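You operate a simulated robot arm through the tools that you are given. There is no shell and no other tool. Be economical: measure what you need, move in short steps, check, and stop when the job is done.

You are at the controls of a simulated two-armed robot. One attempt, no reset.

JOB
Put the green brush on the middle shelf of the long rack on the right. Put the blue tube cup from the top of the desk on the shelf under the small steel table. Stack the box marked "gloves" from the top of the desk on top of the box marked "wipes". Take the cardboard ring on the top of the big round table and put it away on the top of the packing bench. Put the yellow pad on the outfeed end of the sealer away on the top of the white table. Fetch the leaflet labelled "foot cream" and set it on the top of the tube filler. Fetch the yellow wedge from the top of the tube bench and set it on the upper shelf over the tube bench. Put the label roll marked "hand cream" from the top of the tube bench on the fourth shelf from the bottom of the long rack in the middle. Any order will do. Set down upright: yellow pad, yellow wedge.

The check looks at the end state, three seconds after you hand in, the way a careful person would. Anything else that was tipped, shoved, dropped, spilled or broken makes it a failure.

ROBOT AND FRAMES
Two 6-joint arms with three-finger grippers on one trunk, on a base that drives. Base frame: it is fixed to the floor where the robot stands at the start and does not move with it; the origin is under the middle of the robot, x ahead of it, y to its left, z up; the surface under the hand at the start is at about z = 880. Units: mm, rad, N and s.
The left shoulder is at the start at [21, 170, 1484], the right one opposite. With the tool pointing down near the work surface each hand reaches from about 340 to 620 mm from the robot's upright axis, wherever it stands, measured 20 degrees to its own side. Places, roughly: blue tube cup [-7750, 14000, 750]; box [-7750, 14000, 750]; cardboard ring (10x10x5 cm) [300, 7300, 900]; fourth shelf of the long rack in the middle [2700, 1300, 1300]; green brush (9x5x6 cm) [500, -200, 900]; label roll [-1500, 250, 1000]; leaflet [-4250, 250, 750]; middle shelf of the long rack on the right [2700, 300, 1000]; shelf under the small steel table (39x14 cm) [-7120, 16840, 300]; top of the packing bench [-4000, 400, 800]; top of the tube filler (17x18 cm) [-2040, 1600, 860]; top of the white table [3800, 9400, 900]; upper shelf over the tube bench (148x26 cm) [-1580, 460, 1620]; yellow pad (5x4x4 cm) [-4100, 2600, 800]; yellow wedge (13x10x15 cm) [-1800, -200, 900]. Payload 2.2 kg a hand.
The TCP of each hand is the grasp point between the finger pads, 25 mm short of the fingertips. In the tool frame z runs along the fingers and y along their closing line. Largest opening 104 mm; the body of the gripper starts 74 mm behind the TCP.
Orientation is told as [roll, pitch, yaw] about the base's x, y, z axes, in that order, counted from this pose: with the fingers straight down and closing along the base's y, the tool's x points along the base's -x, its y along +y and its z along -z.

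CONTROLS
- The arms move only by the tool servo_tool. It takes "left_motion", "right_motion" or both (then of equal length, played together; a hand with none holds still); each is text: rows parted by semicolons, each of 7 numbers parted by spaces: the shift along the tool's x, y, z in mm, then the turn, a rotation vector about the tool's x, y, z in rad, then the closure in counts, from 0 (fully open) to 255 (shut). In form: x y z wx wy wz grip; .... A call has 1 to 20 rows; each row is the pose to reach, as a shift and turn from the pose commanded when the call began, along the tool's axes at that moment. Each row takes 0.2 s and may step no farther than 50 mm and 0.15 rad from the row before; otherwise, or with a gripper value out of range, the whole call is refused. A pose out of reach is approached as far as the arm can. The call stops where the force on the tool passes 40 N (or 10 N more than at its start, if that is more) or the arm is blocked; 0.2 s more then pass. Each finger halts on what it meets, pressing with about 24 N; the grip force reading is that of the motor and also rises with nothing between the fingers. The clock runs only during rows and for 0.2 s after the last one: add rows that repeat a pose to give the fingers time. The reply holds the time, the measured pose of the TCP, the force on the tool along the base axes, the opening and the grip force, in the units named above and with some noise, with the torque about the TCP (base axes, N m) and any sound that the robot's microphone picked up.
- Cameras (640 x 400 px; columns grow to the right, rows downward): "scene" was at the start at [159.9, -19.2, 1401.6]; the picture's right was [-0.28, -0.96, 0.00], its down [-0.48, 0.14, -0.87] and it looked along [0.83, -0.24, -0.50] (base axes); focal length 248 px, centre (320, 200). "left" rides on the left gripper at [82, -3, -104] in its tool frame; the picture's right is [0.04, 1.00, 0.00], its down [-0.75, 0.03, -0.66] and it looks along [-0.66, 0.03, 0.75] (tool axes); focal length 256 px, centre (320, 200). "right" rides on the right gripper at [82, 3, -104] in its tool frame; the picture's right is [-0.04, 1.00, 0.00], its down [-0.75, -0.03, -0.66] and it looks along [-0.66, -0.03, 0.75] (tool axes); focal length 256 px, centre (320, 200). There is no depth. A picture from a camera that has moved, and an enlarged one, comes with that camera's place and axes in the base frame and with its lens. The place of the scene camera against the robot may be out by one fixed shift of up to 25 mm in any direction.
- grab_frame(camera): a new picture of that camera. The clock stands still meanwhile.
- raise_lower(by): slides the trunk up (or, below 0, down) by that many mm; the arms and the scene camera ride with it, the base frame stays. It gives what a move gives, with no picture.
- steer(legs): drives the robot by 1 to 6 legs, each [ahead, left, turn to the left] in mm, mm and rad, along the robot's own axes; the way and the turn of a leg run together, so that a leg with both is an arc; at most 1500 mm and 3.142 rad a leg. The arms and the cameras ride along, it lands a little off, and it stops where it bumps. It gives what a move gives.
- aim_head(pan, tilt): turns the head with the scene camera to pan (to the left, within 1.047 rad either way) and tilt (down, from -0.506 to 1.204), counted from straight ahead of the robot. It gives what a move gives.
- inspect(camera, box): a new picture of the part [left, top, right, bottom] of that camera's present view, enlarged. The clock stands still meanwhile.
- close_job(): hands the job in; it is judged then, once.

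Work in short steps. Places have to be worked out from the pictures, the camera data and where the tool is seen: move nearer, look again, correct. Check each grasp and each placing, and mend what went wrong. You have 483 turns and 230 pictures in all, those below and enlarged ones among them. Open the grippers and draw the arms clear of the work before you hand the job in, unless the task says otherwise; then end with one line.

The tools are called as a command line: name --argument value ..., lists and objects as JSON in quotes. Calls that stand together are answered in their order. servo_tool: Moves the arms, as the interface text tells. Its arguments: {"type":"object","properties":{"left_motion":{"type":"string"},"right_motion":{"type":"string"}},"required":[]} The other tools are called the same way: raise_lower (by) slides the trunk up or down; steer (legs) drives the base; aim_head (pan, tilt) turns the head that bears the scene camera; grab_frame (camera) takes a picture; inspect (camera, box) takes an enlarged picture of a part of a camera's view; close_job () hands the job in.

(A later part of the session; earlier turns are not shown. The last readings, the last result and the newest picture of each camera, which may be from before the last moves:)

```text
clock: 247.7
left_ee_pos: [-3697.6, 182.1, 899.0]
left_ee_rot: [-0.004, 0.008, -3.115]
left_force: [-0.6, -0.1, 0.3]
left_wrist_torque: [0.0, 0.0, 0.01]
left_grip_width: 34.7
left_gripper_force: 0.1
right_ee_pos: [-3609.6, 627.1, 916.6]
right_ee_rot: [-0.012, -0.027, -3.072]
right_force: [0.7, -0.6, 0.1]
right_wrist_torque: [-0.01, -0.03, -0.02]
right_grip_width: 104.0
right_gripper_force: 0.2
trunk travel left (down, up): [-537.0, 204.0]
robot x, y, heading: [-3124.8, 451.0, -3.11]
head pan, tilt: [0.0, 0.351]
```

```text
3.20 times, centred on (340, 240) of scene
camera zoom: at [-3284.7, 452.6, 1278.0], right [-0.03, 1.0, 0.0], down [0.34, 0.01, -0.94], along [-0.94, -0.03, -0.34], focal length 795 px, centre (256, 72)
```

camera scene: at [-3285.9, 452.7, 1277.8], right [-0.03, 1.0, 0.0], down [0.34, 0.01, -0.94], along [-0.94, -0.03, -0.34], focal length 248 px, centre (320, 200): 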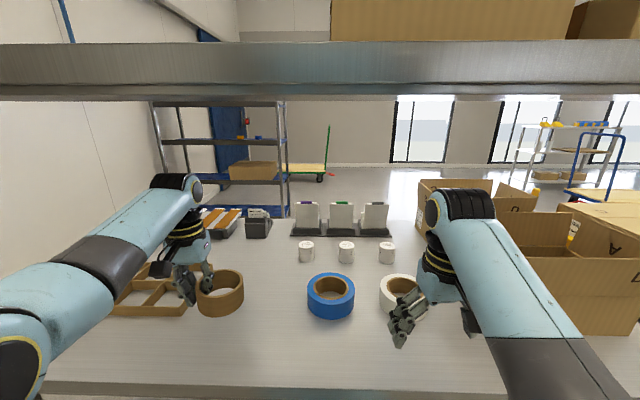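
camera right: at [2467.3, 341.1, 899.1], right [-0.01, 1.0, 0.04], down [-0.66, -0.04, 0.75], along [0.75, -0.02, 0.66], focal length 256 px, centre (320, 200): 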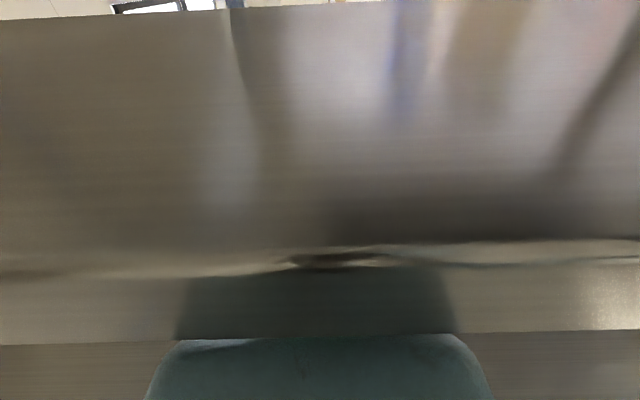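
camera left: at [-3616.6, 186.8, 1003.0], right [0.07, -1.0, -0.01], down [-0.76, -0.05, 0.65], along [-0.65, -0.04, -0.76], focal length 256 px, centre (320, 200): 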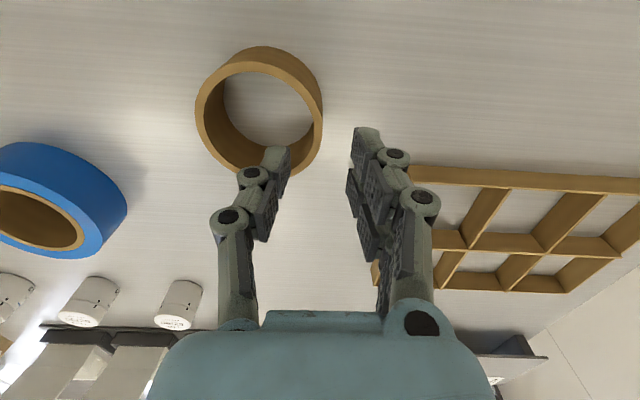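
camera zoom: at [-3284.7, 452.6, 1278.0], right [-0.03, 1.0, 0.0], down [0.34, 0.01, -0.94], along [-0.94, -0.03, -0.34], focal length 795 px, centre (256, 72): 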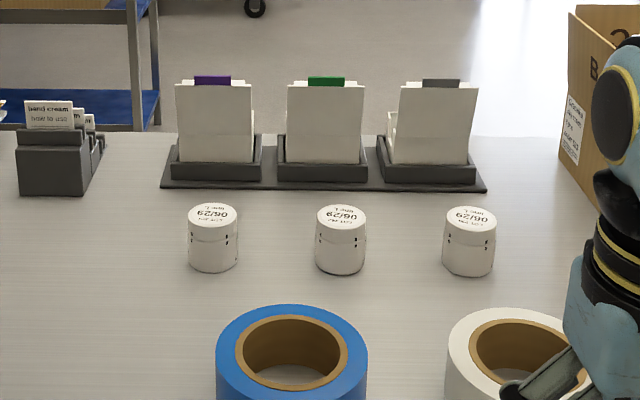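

The ring is placed. The leaflets are in the small grey holder at about [-4207,165], best reached from the west side of the bench. I'll back out and look at the way around the sealer's north end, where the pad is too.

steer --legs '[[-450, 0, 0], [0, 0, -1.57], [1450, 0, 0]]'

raise_lower --by 150

aim_head --pan 0.35 --tilt 0.35

grab_frame --camera "scene"

```text
clock: 261.1
left_ee_pos: [-2996.3, 2506.3, 898.1]
left_ee_rot: [-0.006, 0.007, 1.602]
left_force: [-0.4, 1.2, 0.3]
left_wrist_torque: [-0.02, 0.02, 0.02]
left_grip_width: 34.3
left_gripper_force: 0.1
right_ee_pos: [-2549.6, 2419.1, 916.1]
right_ee_rot: [-0.013, -0.026, 1.645]
right_force: [-1.0, -0.1, 0.2]
right_wrist_torque: [0.03, 0.0, -0.03]
right_grip_width: 104.0
right_gripper_force: 0.1
trunk travel left (down, up): [-537.0, 204.0]
robot x, y, heading: [-2723.9, 1931.1, 1.605]
head pan, tilt: [0.0, 0.351]
```

```text
clock: 262.9
left_ee_pos: [-2996.6, 2507.3, 1047.1]
left_ee_rot: [-0.008, 0.006, 1.602]
left_force: [0.0, 0.8, 0.0]
left_wrist_torque: [-0.03, 0.01, -0.02]
left_grip_width: 34.8
left_gripper_force: 0.1
right_ee_pos: [-2549.6, 2418.9, 1066.8]
right_ee_rot: [-0.012, -0.025, 1.642]
right_force: [0.3, -0.3, -0.2]
right_wrist_torque: [0.01, 0.02, 0.0]
right_grip_width: 104.0
right_gripper_force: 0.0
trunk travel left (down, up): [-687.0, 54.0]
robot x, y, heading: [-2720.6, 1928.3, 1.604]
head pan, tilt: [0.0, 0.351]
```

```text
clock: 263.7
left_ee_pos: [-2995.5, 2506.1, 1048.0]
left_ee_rot: [-0.008, 0.008, 1.601]
left_force: [0.2, 0.2, -0.6]
left_wrist_torque: [0.0, 0.0, 0.0]
left_grip_width: 34.5
left_gripper_force: 0.0
right_ee_pos: [-2550.3, 2419.7, 1066.3]
right_ee_rot: [-0.013, -0.028, 1.644]
right_force: [0.2, -0.1, -0.1]
right_wrist_torque: [-0.04, -0.02, 0.01]
right_grip_width: 103.9
right_gripper_force: 0.1
trunk travel left (down, up): [-687.0, 54.0]
robot x, y, heading: [-2724.0, 1933.4, 1.603]
head pan, tilt: [0.351, 0.351]
```

```text
176 pictures are left
camera scene: at [-2759.1, 2094.8, 1428.7], right [0.93, 0.37, 0.0], down [0.13, -0.32, -0.94], along [-0.35, 0.87, -0.34], focal length 248 px, centre (320, 200)
```

scene: 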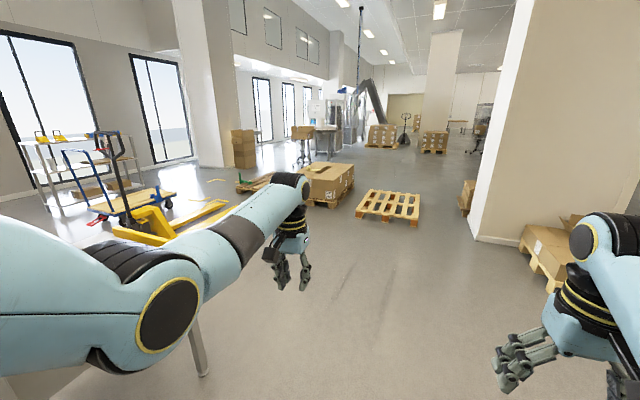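

Plenty of room north of the sealer. Drive up to y≈3380 and face west to view the sealer end.

steer --legs '[[1450, 0, 0], [0, 0, 1.75]]'

aim_head --pan 0.2 --tilt 0.45

grab_frame --camera "scene"

```text
clock: 274.9
left_ee_pos: [-3302.1, 2982.9, 1048.8]
left_ee_rot: [-0.007, 0.006, -2.934]
left_force: [-0.6, -0.7, 0.2]
left_wrist_torque: [-0.01, 0.01, -0.02]
left_grip_width: 34.6
left_gripper_force: 0.1
right_ee_pos: [-3293.7, 3437.6, 1066.6]
right_ee_rot: [-0.01, -0.029, -2.894]
right_force: [-0.4, 0.0, 0.1]
right_wrist_torque: [-0.01, -0.02, -0.01]
right_grip_width: 104.0
right_gripper_force: 0.0
trunk travel left (down, up): [-687.0, 54.0]
robot x, y, heading: [-2783.9, 3352.9, -2.934]
head pan, tilt: [0.351, 0.351]
```

```text
clock: 275.6
left_ee_pos: [-3300.7, 2983.5, 1048.8]
left_ee_rot: [-0.007, 0.005, -2.935]
left_force: [-0.5, 0.2, -0.6]
left_wrist_torque: [0.01, -0.01, 0.02]
left_grip_width: 34.4
left_gripper_force: 0.0
right_ee_pos: [-3294.5, 3437.6, 1067.2]
right_ee_rot: [-0.012, -0.025, -2.892]
right_force: [-0.3, 0.5, -0.5]
right_wrist_torque: [0.01, 0.03, 0.02]
right_grip_width: 104.1
right_gripper_force: 0.1
trunk travel left (down, up): [-687.0, 54.0]
robot x, y, heading: [-2785.2, 3354.2, -2.934]
head pan, tilt: [0.201, 0.45]
```

```text
175 pictures are left
camera scene: at [-2934.8, 3306.5, 1419.5], right [-0.4, 0.92, 0.0], down [0.4, 0.17, -0.9], along [-0.83, -0.36, -0.44], focal length 248 px, centre (320, 200)
```

scene: 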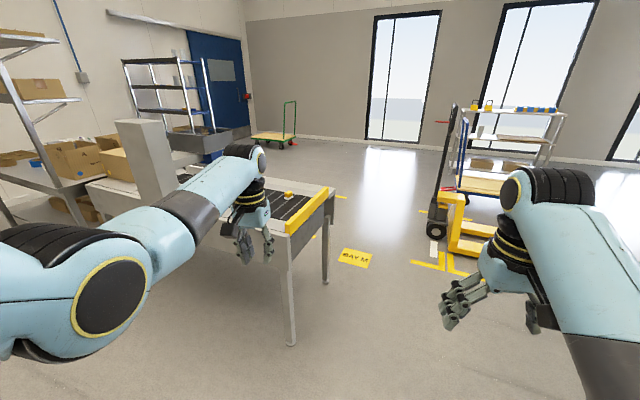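

Yellow pad is at about [-4070,2620] on the sealer's north end. I'll face south north of it, with the pad to the right hand's side.

steer --legs '[[0, 0, 1.363], [0, -1100, 0], [150, 0, 0]]'

aim_head --pan -0.2 --tilt 0.7

grab_frame --camera "scene"

grab_frame --camera "right"

```text
clock: 285.6
left_ee_pos: [-3640.4, 2626.3, 1048.2]
left_ee_rot: [-0.007, 0.008, -1.588]
left_force: [0.3, -1.3, 0.0]
left_wrist_torque: [0.03, 0.02, -0.01]
left_grip_width: 34.7
left_gripper_force: 0.0
right_ee_pos: [-4081.7, 2732.2, 1065.5]
right_ee_rot: [-0.012, -0.025, -1.546]
right_force: [0.6, 0.0, 0.6]
right_wrist_torque: [0.05, 0.01, 0.0]
right_grip_width: 103.8
right_gripper_force: 0.1
trunk travel left (down, up): [-687.0, 54.0]
robot x, y, heading: [-3884.7, 3211.4, -1.585]
head pan, tilt: [0.201, 0.45]
```

```text
clock: 286.4
left_ee_pos: [-3640.4, 2626.2, 1049.1]
left_ee_rot: [-0.007, 0.006, -1.588]
left_force: [-0.3, 0.9, -0.5]
left_wrist_torque: [0.03, 0.02, -0.01]
left_grip_width: 34.9
left_gripper_force: 0.1
right_ee_pos: [-4082.3, 2734.3, 1067.7]
right_ee_rot: [-0.013, -0.027, -1.547]
right_force: [0.2, -0.4, 0.7]
right_wrist_torque: [-0.02, 0.02, -0.02]
right_grip_width: 104.1
right_gripper_force: 0.0
trunk travel left (down, up): [-687.0, 54.0]
robot x, y, heading: [-3881.8, 3214.3, -1.584]
head pan, tilt: [-0.201, 0.7]
```

```text
174 pictures are left
camera scene: at [-3901.4, 3066.8, 1397.4], right [-0.98, 0.21, 0.0], down [0.14, 0.63, -0.77], along [-0.16, -0.75, -0.64], focal length 248 px, centre (320, 200)
```

scene: 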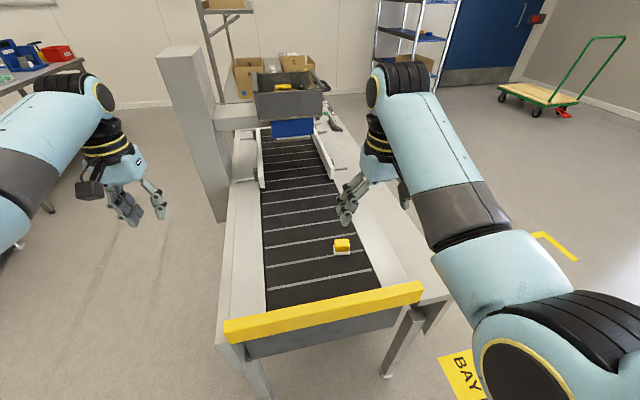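

```text
173 pictures are left
camera right: at [-4079.0, 2819.7, 1167.6], right [1.0, -0.02, -0.01], down [0.0, -0.74, 0.68], along [-0.02, -0.68, -0.74], focal length 256 px, centre (320, 200)
```

right: 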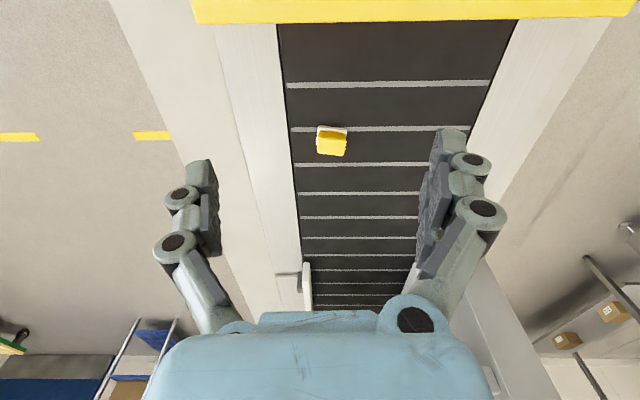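

inspect --camera "right" --box '[280, 100, 400, 175]'

inspect --camera "scene" --box '[300, 215, 400, 278]'

```text
5.33 times, centred on (340, 138) of right
camera zoom: at [-4079.0, 2819.7, 1167.6], right [1.0, -0.02, -0.01], down [0.0, -0.74, 0.68], along [-0.02, -0.68, -0.74], focal length 1365 px, centre (213, 533)
```

zoom: 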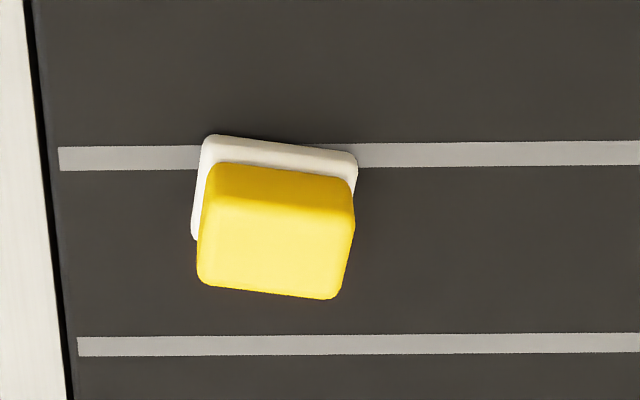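

```text
6.35 times, centred on (350, 246) of scene
camera zoom: at [-3901.4, 3066.8, 1397.4], right [-0.98, 0.21, 0.0], down [0.14, 0.63, -0.77], along [-0.16, -0.75, -0.64], focal length 1577 px, centre (130, -95)
```

zoom: 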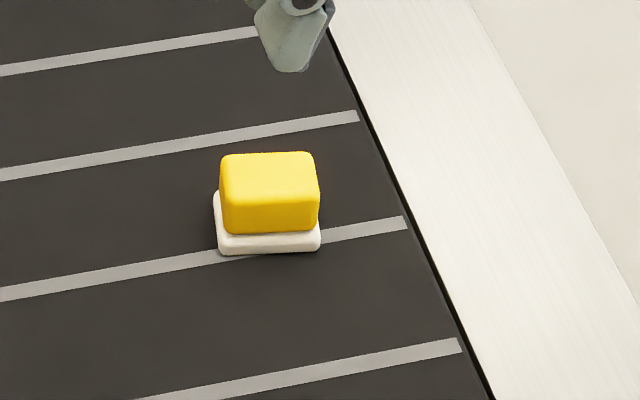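

The pad sits on a white base, rotated about -0.15 rad. I'll move the right hand above it, rotate to match, and look again.

servo_tool --right_motion "-30 3 20 0 0 0.08 0; -60 5 60 0 0 0.16 0; -90 8 100 0 0 0.17 0; -120 10 140 0 0 0.17 0; -120 10 155 0 0.02 0.17 0; -120 10 155 0 0.02 0.17 0"

grab_frame --camera "right"

```text
clock: 287.9
left_ee_pos: [-3640.6, 2626.3, 1047.7]
left_ee_rot: [-0.008, 0.006, -1.587]
left_force: [-0.3, -0.4, 0.5]
left_wrist_torque: [0.01, -0.01, -0.02]
left_grip_width: 34.7
left_gripper_force: 0.1
right_ee_pos: [-4074.9, 2632.1, 935.8]
right_ee_rot: [-0.007, -0.008, -1.717]
right_force: [-0.5, -0.3, 0.2]
right_wrist_torque: [0.06, 0.02, 0.0]
right_grip_width: 104.2
right_gripper_force: 0.1
right hand out of reach, approached as far as the arm can: row 4, 5, 6
trunk travel left (down, up): [-687.0, 54.0]
robot x, y, heading: [-3883.6, 3212.5, -1.585]
head pan, tilt: [-0.201, 0.7]
```

```text
170 pictures are left
camera right: at [-4058.8, 2712.8, 1037.7], right [0.98, -0.19, -0.01], down [-0.13, -0.74, 0.66], along [-0.13, -0.65, -0.75], focal length 256 px, centre (320, 200)
```

right: 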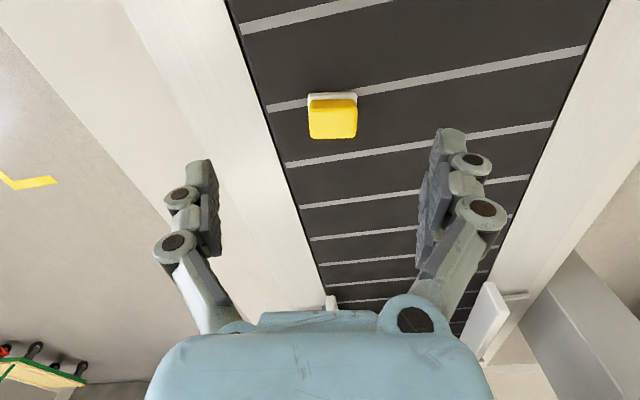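

Reach limit here; drive 60 mm closer, then position over the pad at [-4068,2624].

steer --legs '[[60, 0, 0]]'

servo_tool --right_motion "26 0 0 0 0 0 0; 52 0 20 0 0 0 0; 52 0 40 0 0 0 0; 52 0 40 0 0 0 0"

grab_frame --camera "right"

```text
clock: 288.8
left_ee_pos: [-3641.9, 2568.3, 1048.2]
left_ee_rot: [-0.006, 0.006, -1.589]
left_force: [0.0, -0.3, -0.7]
left_wrist_torque: [0.0, -0.03, 0.0]
left_grip_width: 34.8
left_gripper_force: 0.0
right_ee_pos: [-4075.1, 2575.0, 935.2]
right_ee_rot: [-0.007, -0.009, -1.718]
right_force: [-0.4, -0.8, 0.9]
right_wrist_torque: [0.03, 0.03, 0.04]
right_grip_width: 104.1
right_gripper_force: 0.0
trunk travel left (down, up): [-687.0, 54.0]
robot x, y, heading: [-3884.4, 3157.3, -1.586]
head pan, tilt: [-0.201, 0.7]
```

```text
clock: 289.8
left_ee_pos: [-3641.1, 2568.0, 1047.8]
left_ee_rot: [-0.008, 0.007, -1.589]
left_force: [-0.6, -0.7, 0.5]
left_wrist_torque: [0.03, -0.02, -0.03]
left_grip_width: 34.4
left_gripper_force: 0.0
right_ee_pos: [-4069.0, 2626.9, 896.1]
right_ee_rot: [-0.01, -0.008, -1.717]
right_force: [0.1, -0.7, 0.5]
right_wrist_torque: [-0.03, 0.0, 0.02]
right_grip_width: 104.1
right_gripper_force: 0.1
trunk travel left (down, up): [-687.0, 54.0]
robot x, y, heading: [-3886.2, 3158.5, -1.583]
head pan, tilt: [-0.201, 0.7]
```

```text
169 pictures are left
camera right: at [-4052.4, 2707.1, 998.1], right [0.98, -0.19, -0.01], down [-0.13, -0.74, 0.66], along [-0.13, -0.65, -0.75], focal length 256 px, centre (320, 200)
```

right: 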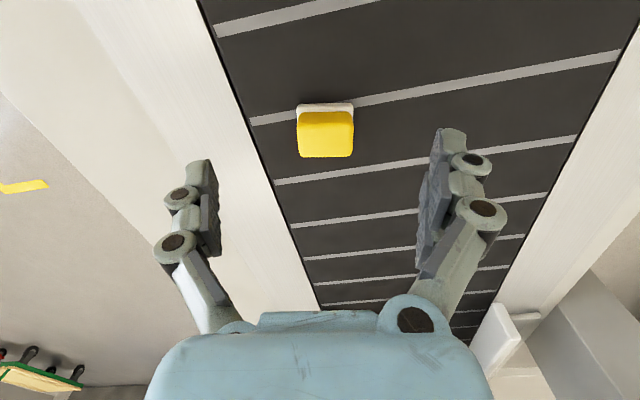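

Pad top ≈805, centre ≈[-4070,2605]. Adjust and go down to z≈840 for a final check.

servo_tool --right_motion "-10 1 25 0 0 0 0; -21 2 50 0 0 0 0; -21 2 56 0 0 0 0; -21 2 56 0 0 0 0"

grab_frame --camera "right"

```text
clock: 290.8
left_ee_pos: [-3642.2, 2568.0, 1049.0]
left_ee_rot: [-0.006, 0.008, -1.587]
left_force: [-0.8, -0.6, -1.3]
left_wrist_torque: [-0.02, -0.01, -0.03]
left_grip_width: 34.8
left_gripper_force: 0.1
right_ee_pos: [-4073.6, 2623.6, 865.9]
right_ee_rot: [-0.01, -0.008, -1.718]
right_force: [0.2, 0.1, 0.3]
right_wrist_torque: [0.01, -0.01, -0.01]
right_grip_width: 104.1
right_gripper_force: 0.0
right hand out of reach, approached as far as the arm can: row 1, 2, 3, 4
trunk travel left (down, up): [-687.0, 54.0]
robot x, y, heading: [-3887.6, 3153.0, -1.587]
head pan, tilt: [-0.201, 0.7]
```

```text
168 pictures are left
camera right: at [-4057.4, 2704.8, 968.7], right [0.98, -0.19, -0.01], down [-0.13, -0.74, 0.66], along [-0.13, -0.65, -0.75], focal length 256 px, centre (320, 200)
```

right: 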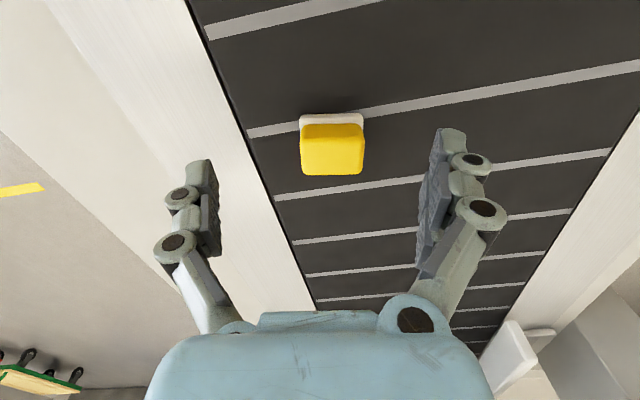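

The arm is at its downward reach limit; lowering the trunk 40 mm gives the hand room (fingers straddle the pad with wide gaps).

raise_lower --by -50

servo_tool --right_motion "-9 2 0 0 0 0 0; -18 3 0 0 0 0 0; -18 3 0 0 0 0 0"

grab_frame --camera "right"

```text
clock: 291.7
left_ee_pos: [-3641.2, 2567.3, 998.4]
left_ee_rot: [-0.008, 0.006, -1.586]
left_force: [0.1, -0.9, 0.4]
left_wrist_torque: [-0.02, 0.0, 0.01]
left_grip_width: 34.7
left_gripper_force: 0.0
right_ee_pos: [-4073.4, 2626.0, 817.7]
right_ee_rot: [-0.008, -0.008, -1.716]
right_force: [-0.1, -0.2, 0.4]
right_wrist_torque: [0.01, 0.03, 0.02]
right_grip_width: 104.1
right_gripper_force: 0.1
trunk travel left (down, up): [-637.0, 104.0]
robot x, y, heading: [-3890.1, 3157.0, -1.586]
head pan, tilt: [-0.201, 0.7]
```

```text
clock: 292.5
left_ee_pos: [-3641.7, 2567.5, 999.6]
left_ee_rot: [-0.008, 0.007, -1.587]
left_force: [0.0, 1.2, 0.0]
left_wrist_torque: [0.0, 0.01, -0.05]
left_grip_width: 34.6
left_gripper_force: 0.1
right_ee_pos: [-4077.3, 2616.4, 826.2]
right_ee_rot: [-0.011, -0.008, -1.718]
right_force: [0.2, -0.7, -0.7]
right_wrist_torque: [-0.02, -0.03, 0.0]
right_grip_width: 103.9
right_gripper_force: 0.0
right hand out of reach, approached as far as the arm can: row 1, 2, 3
trunk travel left (down, up): [-637.0, 104.0]
robot x, y, heading: [-3885.6, 3154.6, -1.587]
head pan, tilt: [-0.201, 0.7]
```

```text
167 pictures are left
camera right: at [-4060.4, 2697.2, 927.8], right [0.98, -0.19, -0.01], down [-0.13, -0.74, 0.66], along [-0.13, -0.65, -0.75], focal length 256 px, centre (320, 200)
```

right: 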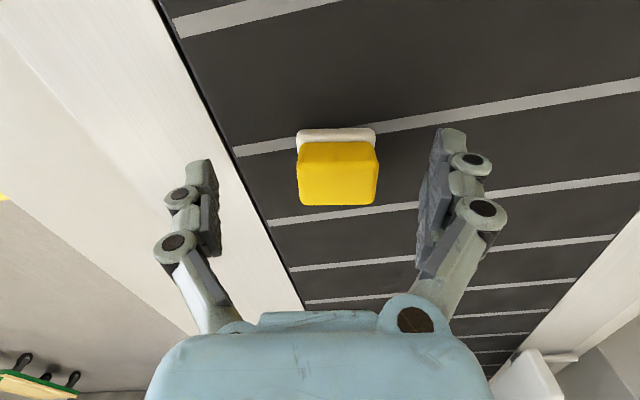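

Pad top ≈811, centre [-4067,2611]. Shift 10 mm sideways, lower 25 mm via trunk, then close.

servo_tool --right_motion "0 5 0 0 0 0 0; 0 10 0 0 0 0 0; 0 10 0 0 0 0 0"

raise_lower --by -25

servo_tool --right_motion "0 0 0 0 0 0 60; 0 0 0 0 0 0 120; 0 0 0 0 0 0 180; 0 0 0 0 0 0 210; 0 0 0 0 0 0 210"

grab_frame --camera "right"

```text
clock: 293.3
left_ee_pos: [-3642.0, 2567.9, 997.8]
left_ee_rot: [-0.008, 0.008, -1.587]
left_force: [-0.5, 0.2, 0.2]
left_wrist_torque: [-0.04, 0.01, 0.02]
left_grip_width: 34.8
left_gripper_force: 0.1
right_ee_pos: [-4067.8, 2615.5, 825.1]
right_ee_rot: [-0.007, -0.012, -1.717]
right_force: [-0.1, 0.3, 0.3]
right_wrist_torque: [-0.01, 0.01, 0.01]
right_grip_width: 103.9
right_gripper_force: 0.0
trunk travel left (down, up): [-637.0, 104.0]
robot x, y, heading: [-3884.1, 3153.4, -1.585]
head pan, tilt: [-0.201, 0.7]
```

```text
clock: 294.1
left_ee_pos: [-3641.9, 2568.8, 973.2]
left_ee_rot: [-0.006, 0.007, -1.588]
left_force: [-0.1, 0.5, -0.2]
left_wrist_torque: [-0.02, 0.0, -0.03]
left_grip_width: 34.8
left_gripper_force: 0.0
right_ee_pos: [-4066.7, 2617.3, 801.2]
right_ee_rot: [-0.008, -0.011, -1.718]
right_force: [-0.2, -0.3, 0.5]
right_wrist_torque: [0.0, -0.02, 0.01]
right_grip_width: 104.0
right_gripper_force: 0.1
trunk travel left (down, up): [-612.0, 129.0]
robot x, y, heading: [-3887.5, 3155.7, -1.584]
head pan, tilt: [-0.201, 0.7]
```

```text
clock: 295.1
left_ee_pos: [-3639.5, 2569.2, 974.2]
left_ee_rot: [-0.006, 0.004, -1.585]
left_force: [0.2, -1.2, 0.7]
left_wrist_torque: [0.0, -0.02, -0.02]
left_grip_width: 34.5
left_gripper_force: 0.1
right_ee_pos: [-4055.4, 2614.6, 805.2]
right_ee_rot: [0.004, -0.015, -1.715]
right_force: [13.7, 4.7, 21.1]
right_wrist_torque: [0.37, -0.27, -0.23]
right_grip_width: 47.1
right_gripper_force: 21.5
trunk travel left (down, up): [-612.0, 129.0]
robot x, y, heading: [-3881.7, 3156.8, -1.58]
head pan, tilt: [-0.201, 0.7]
stopped in row 5 (right hand): the force on the tool passed its limit at 45 N (the readings are from after the stop); the commanded pose is now the measured one
```

```text
166 pictures are left
camera right: at [-4040.5, 2695.3, 907.8], right [0.98, -0.18, 0.0], down [-0.14, -0.73, 0.67], along [-0.12, -0.66, -0.74], focal length 256 px, centre (320, 200)
```

right: 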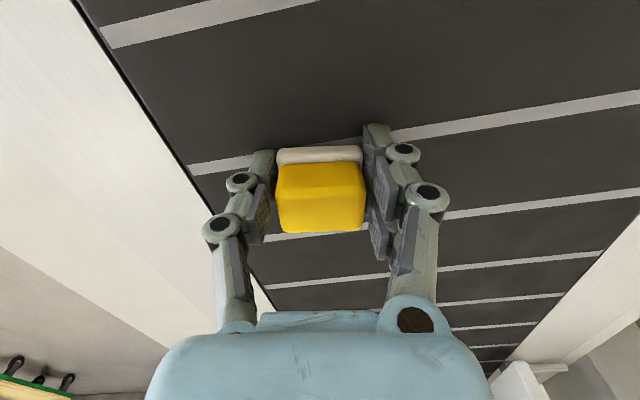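

Gripped at 47 mm. Lift via trunk and check.

servo_tool --right_motion "0 0 -8 0 0 0 225; 0 0 -15 0 0 0 225; 0 0 -15 0 0 0 225"

raise_lower --by 125

grab_frame --camera "right"

```text
clock: 295.9
left_ee_pos: [-3640.6, 2568.1, 974.0]
left_ee_rot: [-0.007, 0.007, -1.585]
left_force: [-0.8, -0.1, 0.0]
left_wrist_torque: [0.01, -0.04, 0.02]
left_grip_width: 34.8
left_gripper_force: 0.0
right_ee_pos: [-4060.2, 2608.5, 813.8]
right_ee_rot: [-0.001, -0.009, -1.714]
right_force: [0.5, 0.2, -0.1]
right_wrist_torque: [0.02, -0.02, 0.01]
right_grip_width: 46.8
right_gripper_force: 23.7
right hand out of reach, approached as far as the arm can: row 2, 3
trunk travel left (down, up): [-612.0, 129.0]
robot x, y, heading: [-3884.9, 3157.1, -1.586]
head pan, tilt: [-0.201, 0.7]
```

```text
clock: 297.5
left_ee_pos: [-3640.1, 2566.8, 1096.5]
left_ee_rot: [-0.008, 0.007, -1.585]
left_force: [0.1, 0.2, -1.0]
left_wrist_torque: [-0.04, 0.03, 0.02]
left_grip_width: 34.5
left_gripper_force: 0.0
right_ee_pos: [-4060.0, 2608.7, 937.5]
right_ee_rot: [0.0, -0.013, -1.716]
right_force: [0.6, -0.3, -0.7]
right_wrist_torque: [0.0, 0.0, 0.0]
right_grip_width: 46.4
right_gripper_force: 24.5
trunk travel left (down, up): [-737.0, 4.0]
robot x, y, heading: [-3881.7, 3152.8, -1.585]
head pan, tilt: [-0.201, 0.7]
```

```text
165 pictures are left
camera right: at [-4044.5, 2689.6, 1040.3], right [0.98, -0.18, 0.0], down [-0.14, -0.73, 0.67], along [-0.12, -0.65, -0.75], focal length 256 px, centre (320, 200)
```

right: 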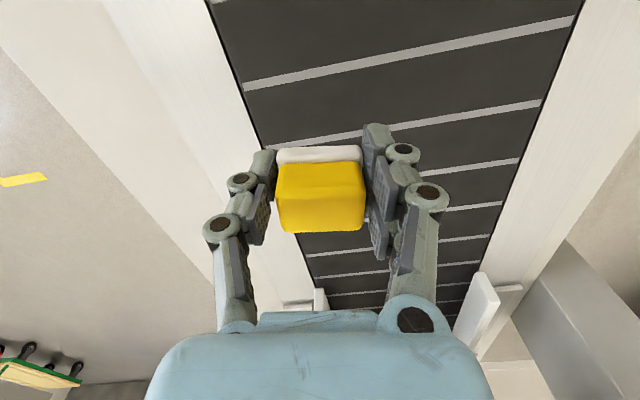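

Pad held upright. Now around to the west side of the packing bench: back up, strafe west, and look south.

steer --legs '[[-200, 0, 0], [0, -1200, 0]]'

aim_head --pan 0.0 --tilt 0.4

grab_frame --camera "scene"

```text
clock: 303.9
left_ee_pos: [-4725.6, 2778.7, 1098.4]
left_ee_rot: [-0.006, 0.007, -1.58]
left_force: [-0.1, -0.8, -1.3]
left_wrist_torque: [0.0, 0.0, 0.01]
left_grip_width: 34.7
left_gripper_force: 0.1
right_ee_pos: [-5144.4, 2817.6, 938.7]
right_ee_rot: [0.001, -0.013, -1.709]
right_force: [-0.1, 1.1, 0.0]
right_wrist_torque: [0.06, -0.02, -0.02]
right_grip_width: 46.8
right_gripper_force: 23.7
trunk travel left (down, up): [-737.0, 4.0]
robot x, y, heading: [-4972.8, 3366.5, -1.577]
head pan, tilt: [-0.201, 0.7]
stopped in leg 2: the robot was blocked; the commanded pose is now the measured one
```

```text
clock: 304.7
left_ee_pos: [-4726.8, 2780.2, 1098.8]
left_ee_rot: [-0.006, 0.008, -1.582]
left_force: [1.0, 0.4, -0.5]
left_wrist_torque: [-0.04, -0.01, 0.02]
left_grip_width: 34.6
left_gripper_force: 0.1
right_ee_pos: [-5145.8, 2818.5, 937.8]
right_ee_rot: [0.0, -0.012, -1.71]
right_force: [0.2, -0.1, -0.6]
right_wrist_torque: [-0.01, -0.02, -0.01]
right_grip_width: 46.4
right_gripper_force: 23.5
trunk travel left (down, up): [-737.0, 4.0]
robot x, y, heading: [-4978.2, 3367.6, -1.575]
head pan, tilt: [0.0, 0.4]
```

```text
164 pictures are left
camera scene: at [-4974.4, 3209.0, 1474.2], right [-1.0, 0.01, 0.0], down [0.0, 0.39, -0.92], along [-0.01, -0.92, -0.39], focal length 248 px, centre (320, 200)
```

scene: 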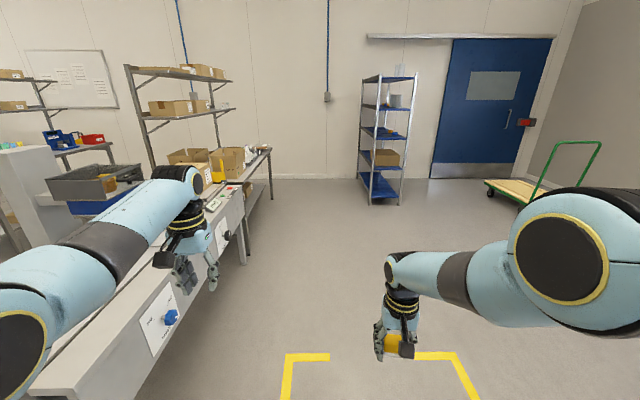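

I was stopped by something on the right (likely the pallet-jack forks). Move a bit left away, then drive south along the bench's west side.

steer --legs '[[0, 60, 0], [1450, 0, 0], [1400, 0, 0]]'

aim_head --pan 0.8 --tilt 0.45

grab_frame --camera "scene"

```text
clock: 319.1
left_ee_pos: [-4677.5, -65.6, 1098.0]
left_ee_rot: [-0.005, 0.007, -1.572]
left_force: [-0.7, -0.1, 0.3]
left_wrist_torque: [0.0, -0.02, 0.01]
left_grip_width: 34.5
left_gripper_force: 0.1
right_ee_pos: [-5096.6, -30.8, 938.3]
right_ee_rot: [0.001, -0.011, -1.699]
right_force: [-0.2, -0.3, 0.3]
right_wrist_torque: [-0.01, 0.01, 0.01]
right_grip_width: 46.5
right_gripper_force: 23.5
trunk travel left (down, up): [-737.0, 4.0]
robot x, y, heading: [-4932.5, 516.1, -1.568]
head pan, tilt: [0.0, 0.4]
```

```text
clock: 320.2
left_ee_pos: [-4677.6, -64.0, 1098.4]
left_ee_rot: [-0.004, 0.006, -1.573]
left_force: [-0.5, -0.3, 0.4]
left_wrist_torque: [-0.01, 0.0, 0.0]
left_grip_width: 34.8
left_gripper_force: 0.1
right_ee_pos: [-5096.4, -31.0, 937.4]
right_ee_rot: [0.003, -0.011, -1.7]
right_force: [-0.3, -0.6, -0.2]
right_wrist_torque: [-0.01, 0.04, 0.0]
right_grip_width: 46.9
right_gripper_force: 24.3
trunk travel left (down, up): [-737.0, 4.0]
robot x, y, heading: [-4932.5, 518.3, -1.57]
head pan, tilt: [0.799, 0.45]
```

```text
163 pictures are left
camera scene: at [-4863.5, 389.4, 1469.6], right [-0.7, -0.72, 0.0], down [-0.31, 0.3, -0.9], along [0.64, -0.63, -0.44], focal length 248 px, centre (320, 200)
```

scene: 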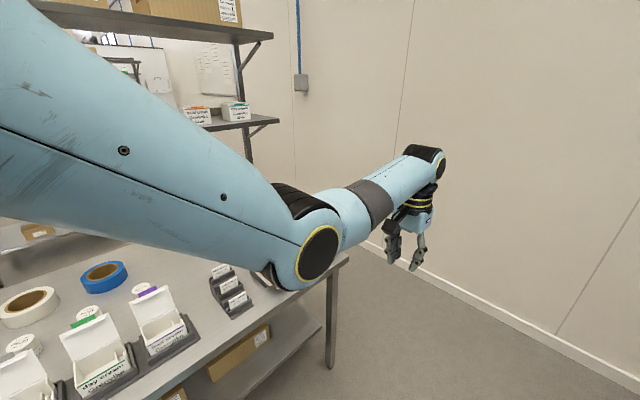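

I see the display trays and the leaflet holder from the west. Turn to face east.

steer --legs '[[-60, -60, 0], [0, 0, 1.57]]'

aim_head --pan -0.3 --tilt 0.6

grab_frame --camera "scene"

```text
clock: 325.1
left_ee_pos: [-4409.2, 838.1, 1098.9]
left_ee_rot: [-0.003, 0.007, 0.007]
left_force: [0.6, 1.2, -0.3]
left_wrist_torque: [0.03, 0.03, 0.01]
left_grip_width: 34.9
left_gripper_force: 0.0
right_ee_pos: [-4441.9, 419.7, 938.2]
right_ee_rot: [0.003, -0.011, -0.122]
right_force: [0.2, 1.2, -0.7]
right_wrist_torque: [0.04, 0.0, -0.02]
right_grip_width: 46.7
right_gripper_force: 24.4
trunk travel left (down, up): [-737.0, 4.0]
robot x, y, heading: [-4992.3, 582.7, 0.008]
head pan, tilt: [0.799, 0.45]
```

```text
clock: 326.4
left_ee_pos: [-4409.1, 838.2, 1098.3]
left_ee_rot: [-0.003, 0.007, 0.006]
left_force: [0.6, -1.2, -1.2]
left_wrist_torque: [0.0, 0.0, 0.03]
left_grip_width: 34.7
left_gripper_force: 0.2
right_ee_pos: [-4443.0, 418.3, 938.1]
right_ee_rot: [0.001, -0.011, -0.123]
right_force: [0.2, -0.5, -0.7]
right_wrist_torque: [-0.01, 0.01, -0.02]
right_grip_width: 46.6
right_gripper_force: 23.6
trunk travel left (down, up): [-737.0, 4.0]
robot x, y, heading: [-4991.8, 581.5, 0.01]
head pan, tilt: [-0.3, 0.6]
```

```text
162 pictures are left
camera scene: at [-4833.7, 561.0, 1456.0], right [-0.29, -0.96, 0.0], down [-0.54, 0.16, -0.82], along [0.79, -0.24, -0.57], focal length 248 px, centre (320, 200)
```

scene: 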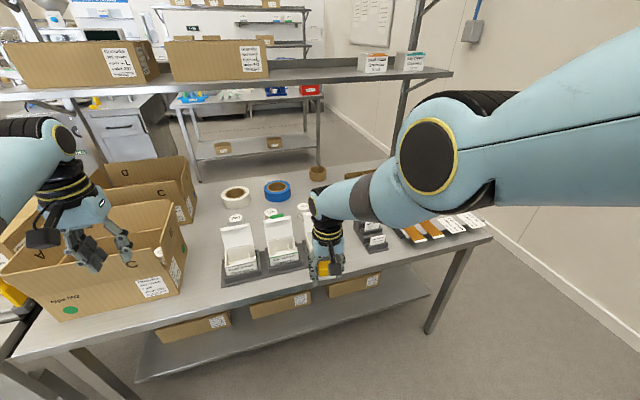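

inspect --camera "scene" --box '[340, 190, 500, 270]'

```text
4.00 times, centred on (420, 230) of scene
camera zoom: at [-4833.7, 561.0, 1456.0], right [-0.29, -0.96, 0.0], down [-0.54, 0.16, -0.82], along [0.79, -0.24, -0.57], focal length 994 px, centre (-80, 80)
```

zoom: 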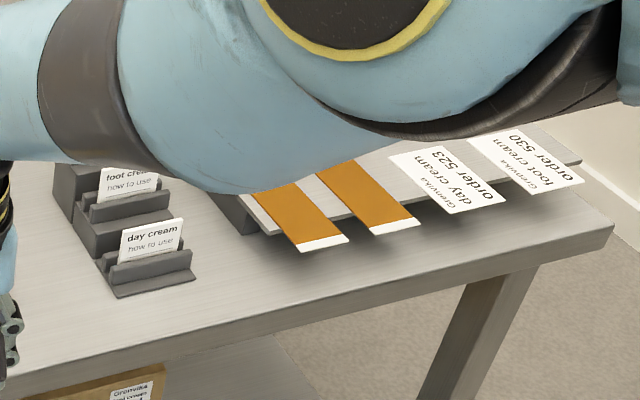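

The holder's middle slot (≈[-4196,160]) holds the "foot cream" leaflet, about 57 mm wide, facing west. I'll raise the pad hand, strafe south clear of the bench, and rotate the left hand 90° to close along x.

servo_tool --right_motion "0 0 -40 0 0 0 225; 0 0 -80 0 0 0 225; 0 0 -120 0 0 0 225; 0 0 -120 0 0 0 225; 0 0 -120 0 0 0 225; 0 0 -120 0 0 0 225; 0 0 -120 0 0 0 225; 0 0 -120 0 0 0 225; 0 0 -120 0 0 0 225; 0 0 -120 0 0 0 225; 0 0 -120 0 0 0 225; 0 0 -120 0 0 0 225" --left_motion "0 0 0 0 0 -0.13 120; 0 0 0 0 0 -0.26 120; 0 0 0 0 0 -0.39 120; 0 0 0 0 0 -0.52 120; 0 0 0 0 0 -0.65 120; 0 0 0 0 0 -0.78 120; 0 0 0 0 0 -0.91 120; 0 0 0 0 0 -1.04 120; 0 0 0 0 0 -1.17 120; 0 0 0 0 0 -1.3 120; 0 0 0 0 0 -1.43 120; 0 0 0 0 0 -1.571 120"

steer --legs '[[0, -614, 0]]'

aim_head --pan 0.0 --tilt 0.6

grab_frame --camera "scene"

```text
clock: 329.0
left_ee_pos: [-4408.9, 837.3, 1097.8]
left_ee_rot: [0.007, 0.003, 1.579]
left_force: [0.6, 0.2, 0.2]
left_wrist_torque: [-0.01, 0.0, -0.01]
left_grip_width: 55.0
left_gripper_force: 0.0
right_ee_pos: [-4388.5, 426.7, 1025.1]
right_ee_rot: [-0.002, -0.01, -0.122]
right_force: [-0.1, -0.7, 0.4]
right_wrist_torque: [-0.02, -0.04, 0.01]
right_grip_width: 46.9
right_gripper_force: 23.9
right hand out of reach, approached as far as the arm can: row 1, 2, 3, 4, 5, 6, 7, 8, 9, 10, 11, 12
trunk travel left (down, up): [-737.0, 4.0]
robot x, y, heading: [-4990.7, 578.6, 0.008]
head pan, tilt: [-0.3, 0.6]
```

```text
clock: 332.6
left_ee_pos: [-4405.3, 212.2, 1098.5]
left_ee_rot: [0.008, 0.003, 1.579]
left_force: [-0.1, 0.2, -0.5]
left_wrist_torque: [0.05, -0.02, 0.01]
left_grip_width: 55.1
left_gripper_force: 0.1
right_ee_pos: [-4383.5, -200.2, 1024.9]
right_ee_rot: [0.001, -0.01, -0.12]
right_force: [0.2, 0.1, -0.5]
right_wrist_torque: [0.01, -0.05, 0.03]
right_grip_width: 47.0
right_gripper_force: 23.9
trunk travel left (down, up): [-737.0, 4.0]
robot x, y, heading: [-4981.8, -49.2, 0.009]
head pan, tilt: [-0.3, 0.6]
```

```text
clock: 333.4
left_ee_pos: [-4404.9, 212.4, 1097.0]
left_ee_rot: [0.007, 0.003, 1.58]
left_force: [-0.3, 0.5, 0.1]
left_wrist_torque: [0.0, 0.03, 0.0]
left_grip_width: 55.0
left_gripper_force: 0.0
right_ee_pos: [-4383.2, -200.1, 1025.4]
right_ee_rot: [0.0, -0.011, -0.122]
right_force: [0.0, 0.1, -1.3]
right_wrist_torque: [-0.03, 0.0, 0.02]
right_grip_width: 46.6
right_gripper_force: 24.6
trunk travel left (down, up): [-737.0, 4.0]
robot x, y, heading: [-4985.9, -44.2, 0.005]
head pan, tilt: [0.0, 0.6]
```

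```text
160 pictures are left
camera scene: at [-4825.0, -39.8, 1456.0], right [0.01, -1.0, 0.0], down [-0.57, 0.0, -0.82], along [0.82, 0.01, -0.57], focal length 248 px, centre (320, 200)
```

scene: 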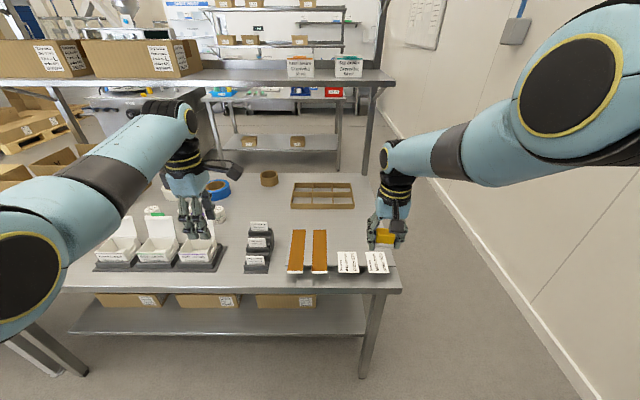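

Drive forward 240 mm so the left hand is over the holder, then look with the hand camera.

steer --legs '[[240, 0, 0]]'

grab_frame --camera "left"

```text
clock: 335.1
left_ee_pos: [-4166.1, 216.4, 1098.0]
left_ee_rot: [0.007, 0.002, 1.583]
left_force: [0.4, -0.7, 0.3]
left_wrist_torque: [0.04, 0.02, -0.03]
left_grip_width: 54.9
left_gripper_force: 0.1
right_ee_pos: [-4142.6, -195.0, 1025.4]
right_ee_rot: [-0.001, -0.011, -0.118]
right_force: [0.1, -0.2, -0.3]
right_wrist_torque: [0.04, 0.02, -0.02]
right_grip_width: 46.7
right_gripper_force: 24.3
trunk travel left (down, up): [-737.0, 4.0]
robot x, y, heading: [-4746.1, -46.4, 0.012]
head pan, tilt: [0.0, 0.6]
```

```text
159 pictures are left
camera left: at [-4160.5, 135.2, 1201.8], right [-1.0, -0.05, 0.01], down [-0.03, 0.76, 0.65], along [-0.04, 0.65, -0.76], focal length 256 px, centre (320, 200)
```

left: 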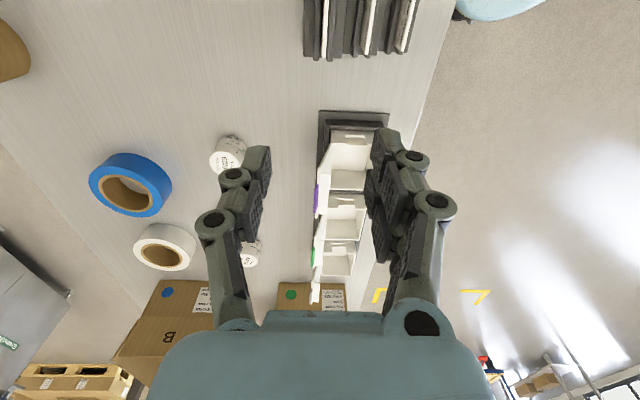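

Seen from above: three cards; the middle one (foot cream) is at about [-4220,175]. Move over it at z≈990.

servo_tool --left_motion "13 18 20 0 0 0 120; 27 36 50 0 0 0 120; 40 54 80 0 0 0 120; 40 54 110 0 0 0 120; 40 54 110 0 0 0 120"

grab_frame --camera "left"

inspect --camera "scene" --box '[180, 180, 340, 280]'

```text
clock: 336.3
left_ee_pos: [-4221.1, 175.3, 989.3]
left_ee_rot: [0.007, 0.004, 1.582]
left_force: [-1.0, 0.1, 0.2]
left_wrist_torque: [0.0, -0.02, 0.01]
left_grip_width: 55.1
left_gripper_force: 0.0
right_ee_pos: [-4143.8, -196.3, 1026.6]
right_ee_rot: [0.001, -0.01, -0.117]
right_force: [-0.5, -0.2, -0.1]
right_wrist_torque: [-0.03, -0.02, 0.02]
right_grip_width: 46.8
right_gripper_force: 23.6
trunk travel left (down, up): [-737.0, 4.0]
robot x, y, heading: [-4744.0, -43.4, 0.015]
head pan, tilt: [0.0, 0.6]
```

```text
158 pictures are left
camera left: at [-4214.4, 93.7, 1093.1], right [-1.0, -0.05, 0.01], down [-0.03, 0.76, 0.65], along [-0.04, 0.65, -0.76], focal length 256 px, centre (320, 200)
```

left: 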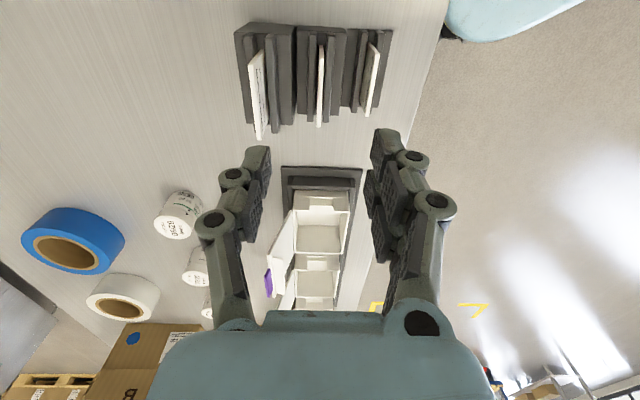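

```text
4.00 times, centred on (260, 230) of scene
camera zoom: at [-4586.3, -37.2, 1456.1], right [0.01, -1.0, 0.0], down [-0.57, -0.01, -0.82], along [0.82, 0.01, -0.57], focal length 994 px, centre (560, 80)
```

zoom: 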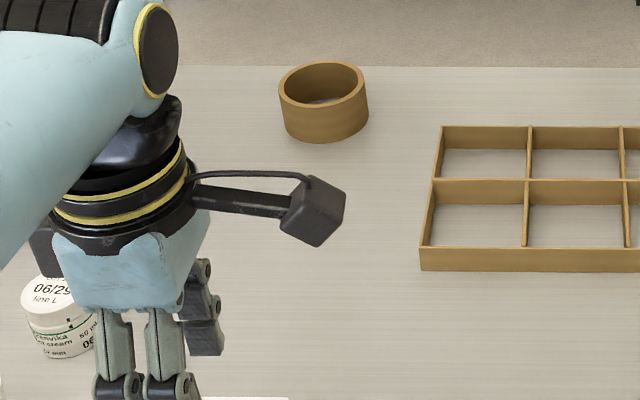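

Triangulating: the foot-cream card spans y≈131–197, x≈-4221, top z≈866. Move to y≈164, z≈907 with a narrow opening and look.

servo_tool --left_motion "4 1 30 0 0 0 150; 8 1 60 0 0 0 190; 11 1 82 0 0 0 195; 11 1 82 0 0 0 195"

grab_frame --camera "left"

```text
clock: 337.3
left_ee_pos: [-4224.2, 163.4, 908.5]
left_ee_rot: [0.005, 0.003, 1.583]
left_force: [-0.9, 0.4, 0.0]
left_wrist_torque: [0.01, 0.01, -0.01]
left_grip_width: 24.3
left_gripper_force: 0.0
left hand out of reach, approached as far as the arm can: row 3
right_ee_pos: [-4143.9, -195.0, 1025.9]
right_ee_rot: [0.0, -0.012, -0.117]
right_force: [-0.4, 0.3, -0.9]
right_wrist_torque: [0.02, -0.01, 0.0]
right_grip_width: 46.6
right_gripper_force: 24.1
trunk travel left (down, up): [-737.0, 4.0]
robot x, y, heading: [-4748.0, -45.8, 0.009]
head pan, tilt: [0.0, 0.6]
```

```text
156 pictures are left
camera left: at [-4218.2, 82.6, 1012.6], right [-1.0, -0.05, 0.01], down [-0.04, 0.76, 0.65], along [-0.04, 0.65, -0.76], focal length 256 px, centre (320, 200)
```

left: 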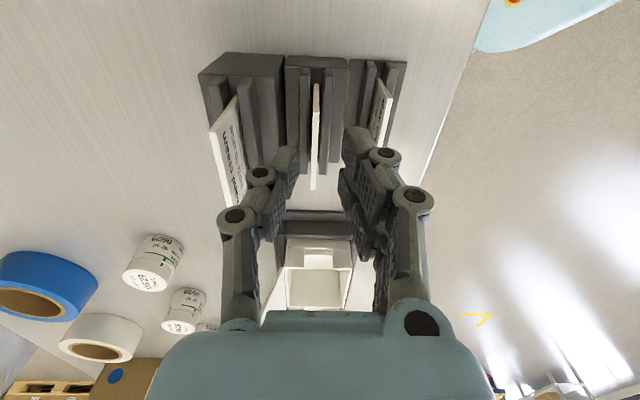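

Card is centred between the fingers within ~3 mm; the taller neighbour block is near, so narrow to 18 mm and lower 42 mm via the trunk.

servo_tool --left_motion "0 -1 0 0 0 0 211; 0 -1 0 0 0 0 211; 0 -1 0 0 0 0 211"

raise_lower --by -38

grab_frame --camera "left"

```text
clock: 338.1
left_ee_pos: [-4223.2, 162.4, 910.0]
left_ee_rot: [0.007, 0.002, 1.582]
left_force: [-0.3, 0.0, 0.2]
left_wrist_torque: [0.02, -0.01, -0.01]
left_grip_width: 17.9
left_gripper_force: 0.1
left hand out of reach, approached as far as the arm can: row 1
right_ee_pos: [-4143.6, -196.2, 1025.1]
right_ee_rot: [0.0, -0.01, -0.116]
right_force: [-0.1, 0.1, -0.3]
right_wrist_torque: [-0.01, 0.0, -0.01]
right_grip_width: 46.7
right_gripper_force: 24.0
trunk travel left (down, up): [-737.0, 4.0]
robot x, y, heading: [-4749.8, -47.4, 0.014]
head pan, tilt: [0.0, 0.6]
```

```text
clock: 338.9
left_ee_pos: [-4223.5, 163.3, 870.6]
left_ee_rot: [0.007, 0.004, 1.583]
left_force: [-0.1, -0.5, -0.7]
left_wrist_torque: [-0.04, 0.01, 0.02]
left_grip_width: 17.5
left_gripper_force: 0.1
right_ee_pos: [-4143.6, -196.2, 987.1]
right_ee_rot: [0.0, -0.01, -0.117]
right_force: [-0.3, 0.1, -1.2]
right_wrist_torque: [0.02, 0.0, -0.03]
right_grip_width: 46.5
right_gripper_force: 23.5
trunk travel left (down, up): [-699.0, 42.0]
robot x, y, heading: [-4746.8, -45.2, 0.01]
head pan, tilt: [0.0, 0.6]
```

```text
155 pictures are left
camera left: at [-4217.8, 82.6, 974.5], right [-1.0, -0.05, 0.01], down [-0.03, 0.76, 0.65], along [-0.04, 0.65, -0.76], focal length 256 px, centre (320, 200)
```

left: 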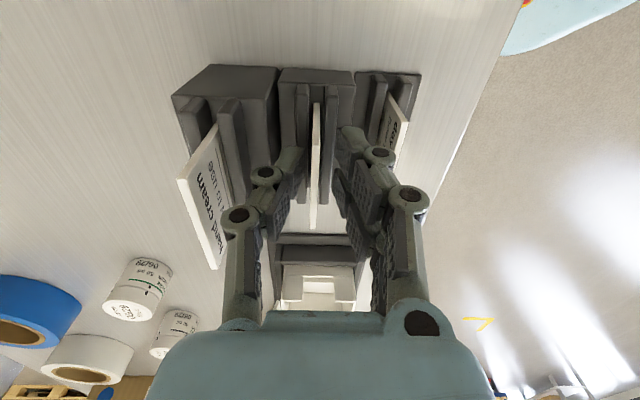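

The card is between the fingertips. Lower 5 mm more and close.

raise_lower --by -5

servo_tool --left_motion "0 0 0 0 0 0 230; 0 0 0 0 0 0 255; 0 0 0 0 0 0 255; 0 0 0 0 0 0 255"

grab_frame --camera "left"

```text
clock: 339.5
left_ee_pos: [-4223.7, 163.6, 865.1]
left_ee_rot: [0.007, 0.002, 1.582]
left_force: [0.1, -0.6, 0.3]
left_wrist_torque: [-0.03, 0.01, 0.0]
left_grip_width: 17.9
left_gripper_force: 0.1
right_ee_pos: [-4143.0, -195.8, 981.2]
right_ee_rot: [0.001, -0.011, -0.116]
right_force: [-0.7, 0.0, 0.1]
right_wrist_torque: [-0.02, -0.03, -0.02]
right_grip_width: 46.6
right_gripper_force: 23.7
trunk travel left (down, up): [-694.0, 47.0]
robot x, y, heading: [-4746.9, -46.3, 0.016]
head pan, tilt: [0.0, 0.6]
```

```text
clock: 340.5
left_ee_pos: [-4223.4, 163.8, 865.4]
left_ee_rot: [0.01, 0.005, 1.582]
left_force: [-0.2, 0.4, -0.4]
left_wrist_torque: [-0.03, 0.0, 0.01]
left_grip_width: 5.7
left_gripper_force: 23.4
right_ee_pos: [-4143.6, -195.3, 981.9]
right_ee_rot: [0.001, -0.009, -0.117]
right_force: [-0.6, -0.8, -0.1]
right_wrist_torque: [-0.01, -0.01, 0.03]
right_grip_width: 46.8
right_gripper_force: 24.0
trunk travel left (down, up): [-694.0, 47.0]
robot x, y, heading: [-4743.9, -48.5, 0.014]
head pan, tilt: [0.0, 0.6]
```

```text
154 pictures are left
camera left: at [-4217.6, 82.6, 969.2], right [-1.0, -0.05, 0.01], down [-0.03, 0.76, 0.65], along [-0.04, 0.65, -0.76], focal length 256 px, centre (320, 200)
```

left: 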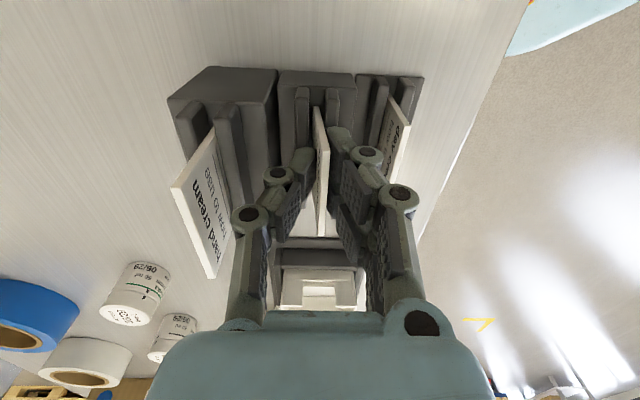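

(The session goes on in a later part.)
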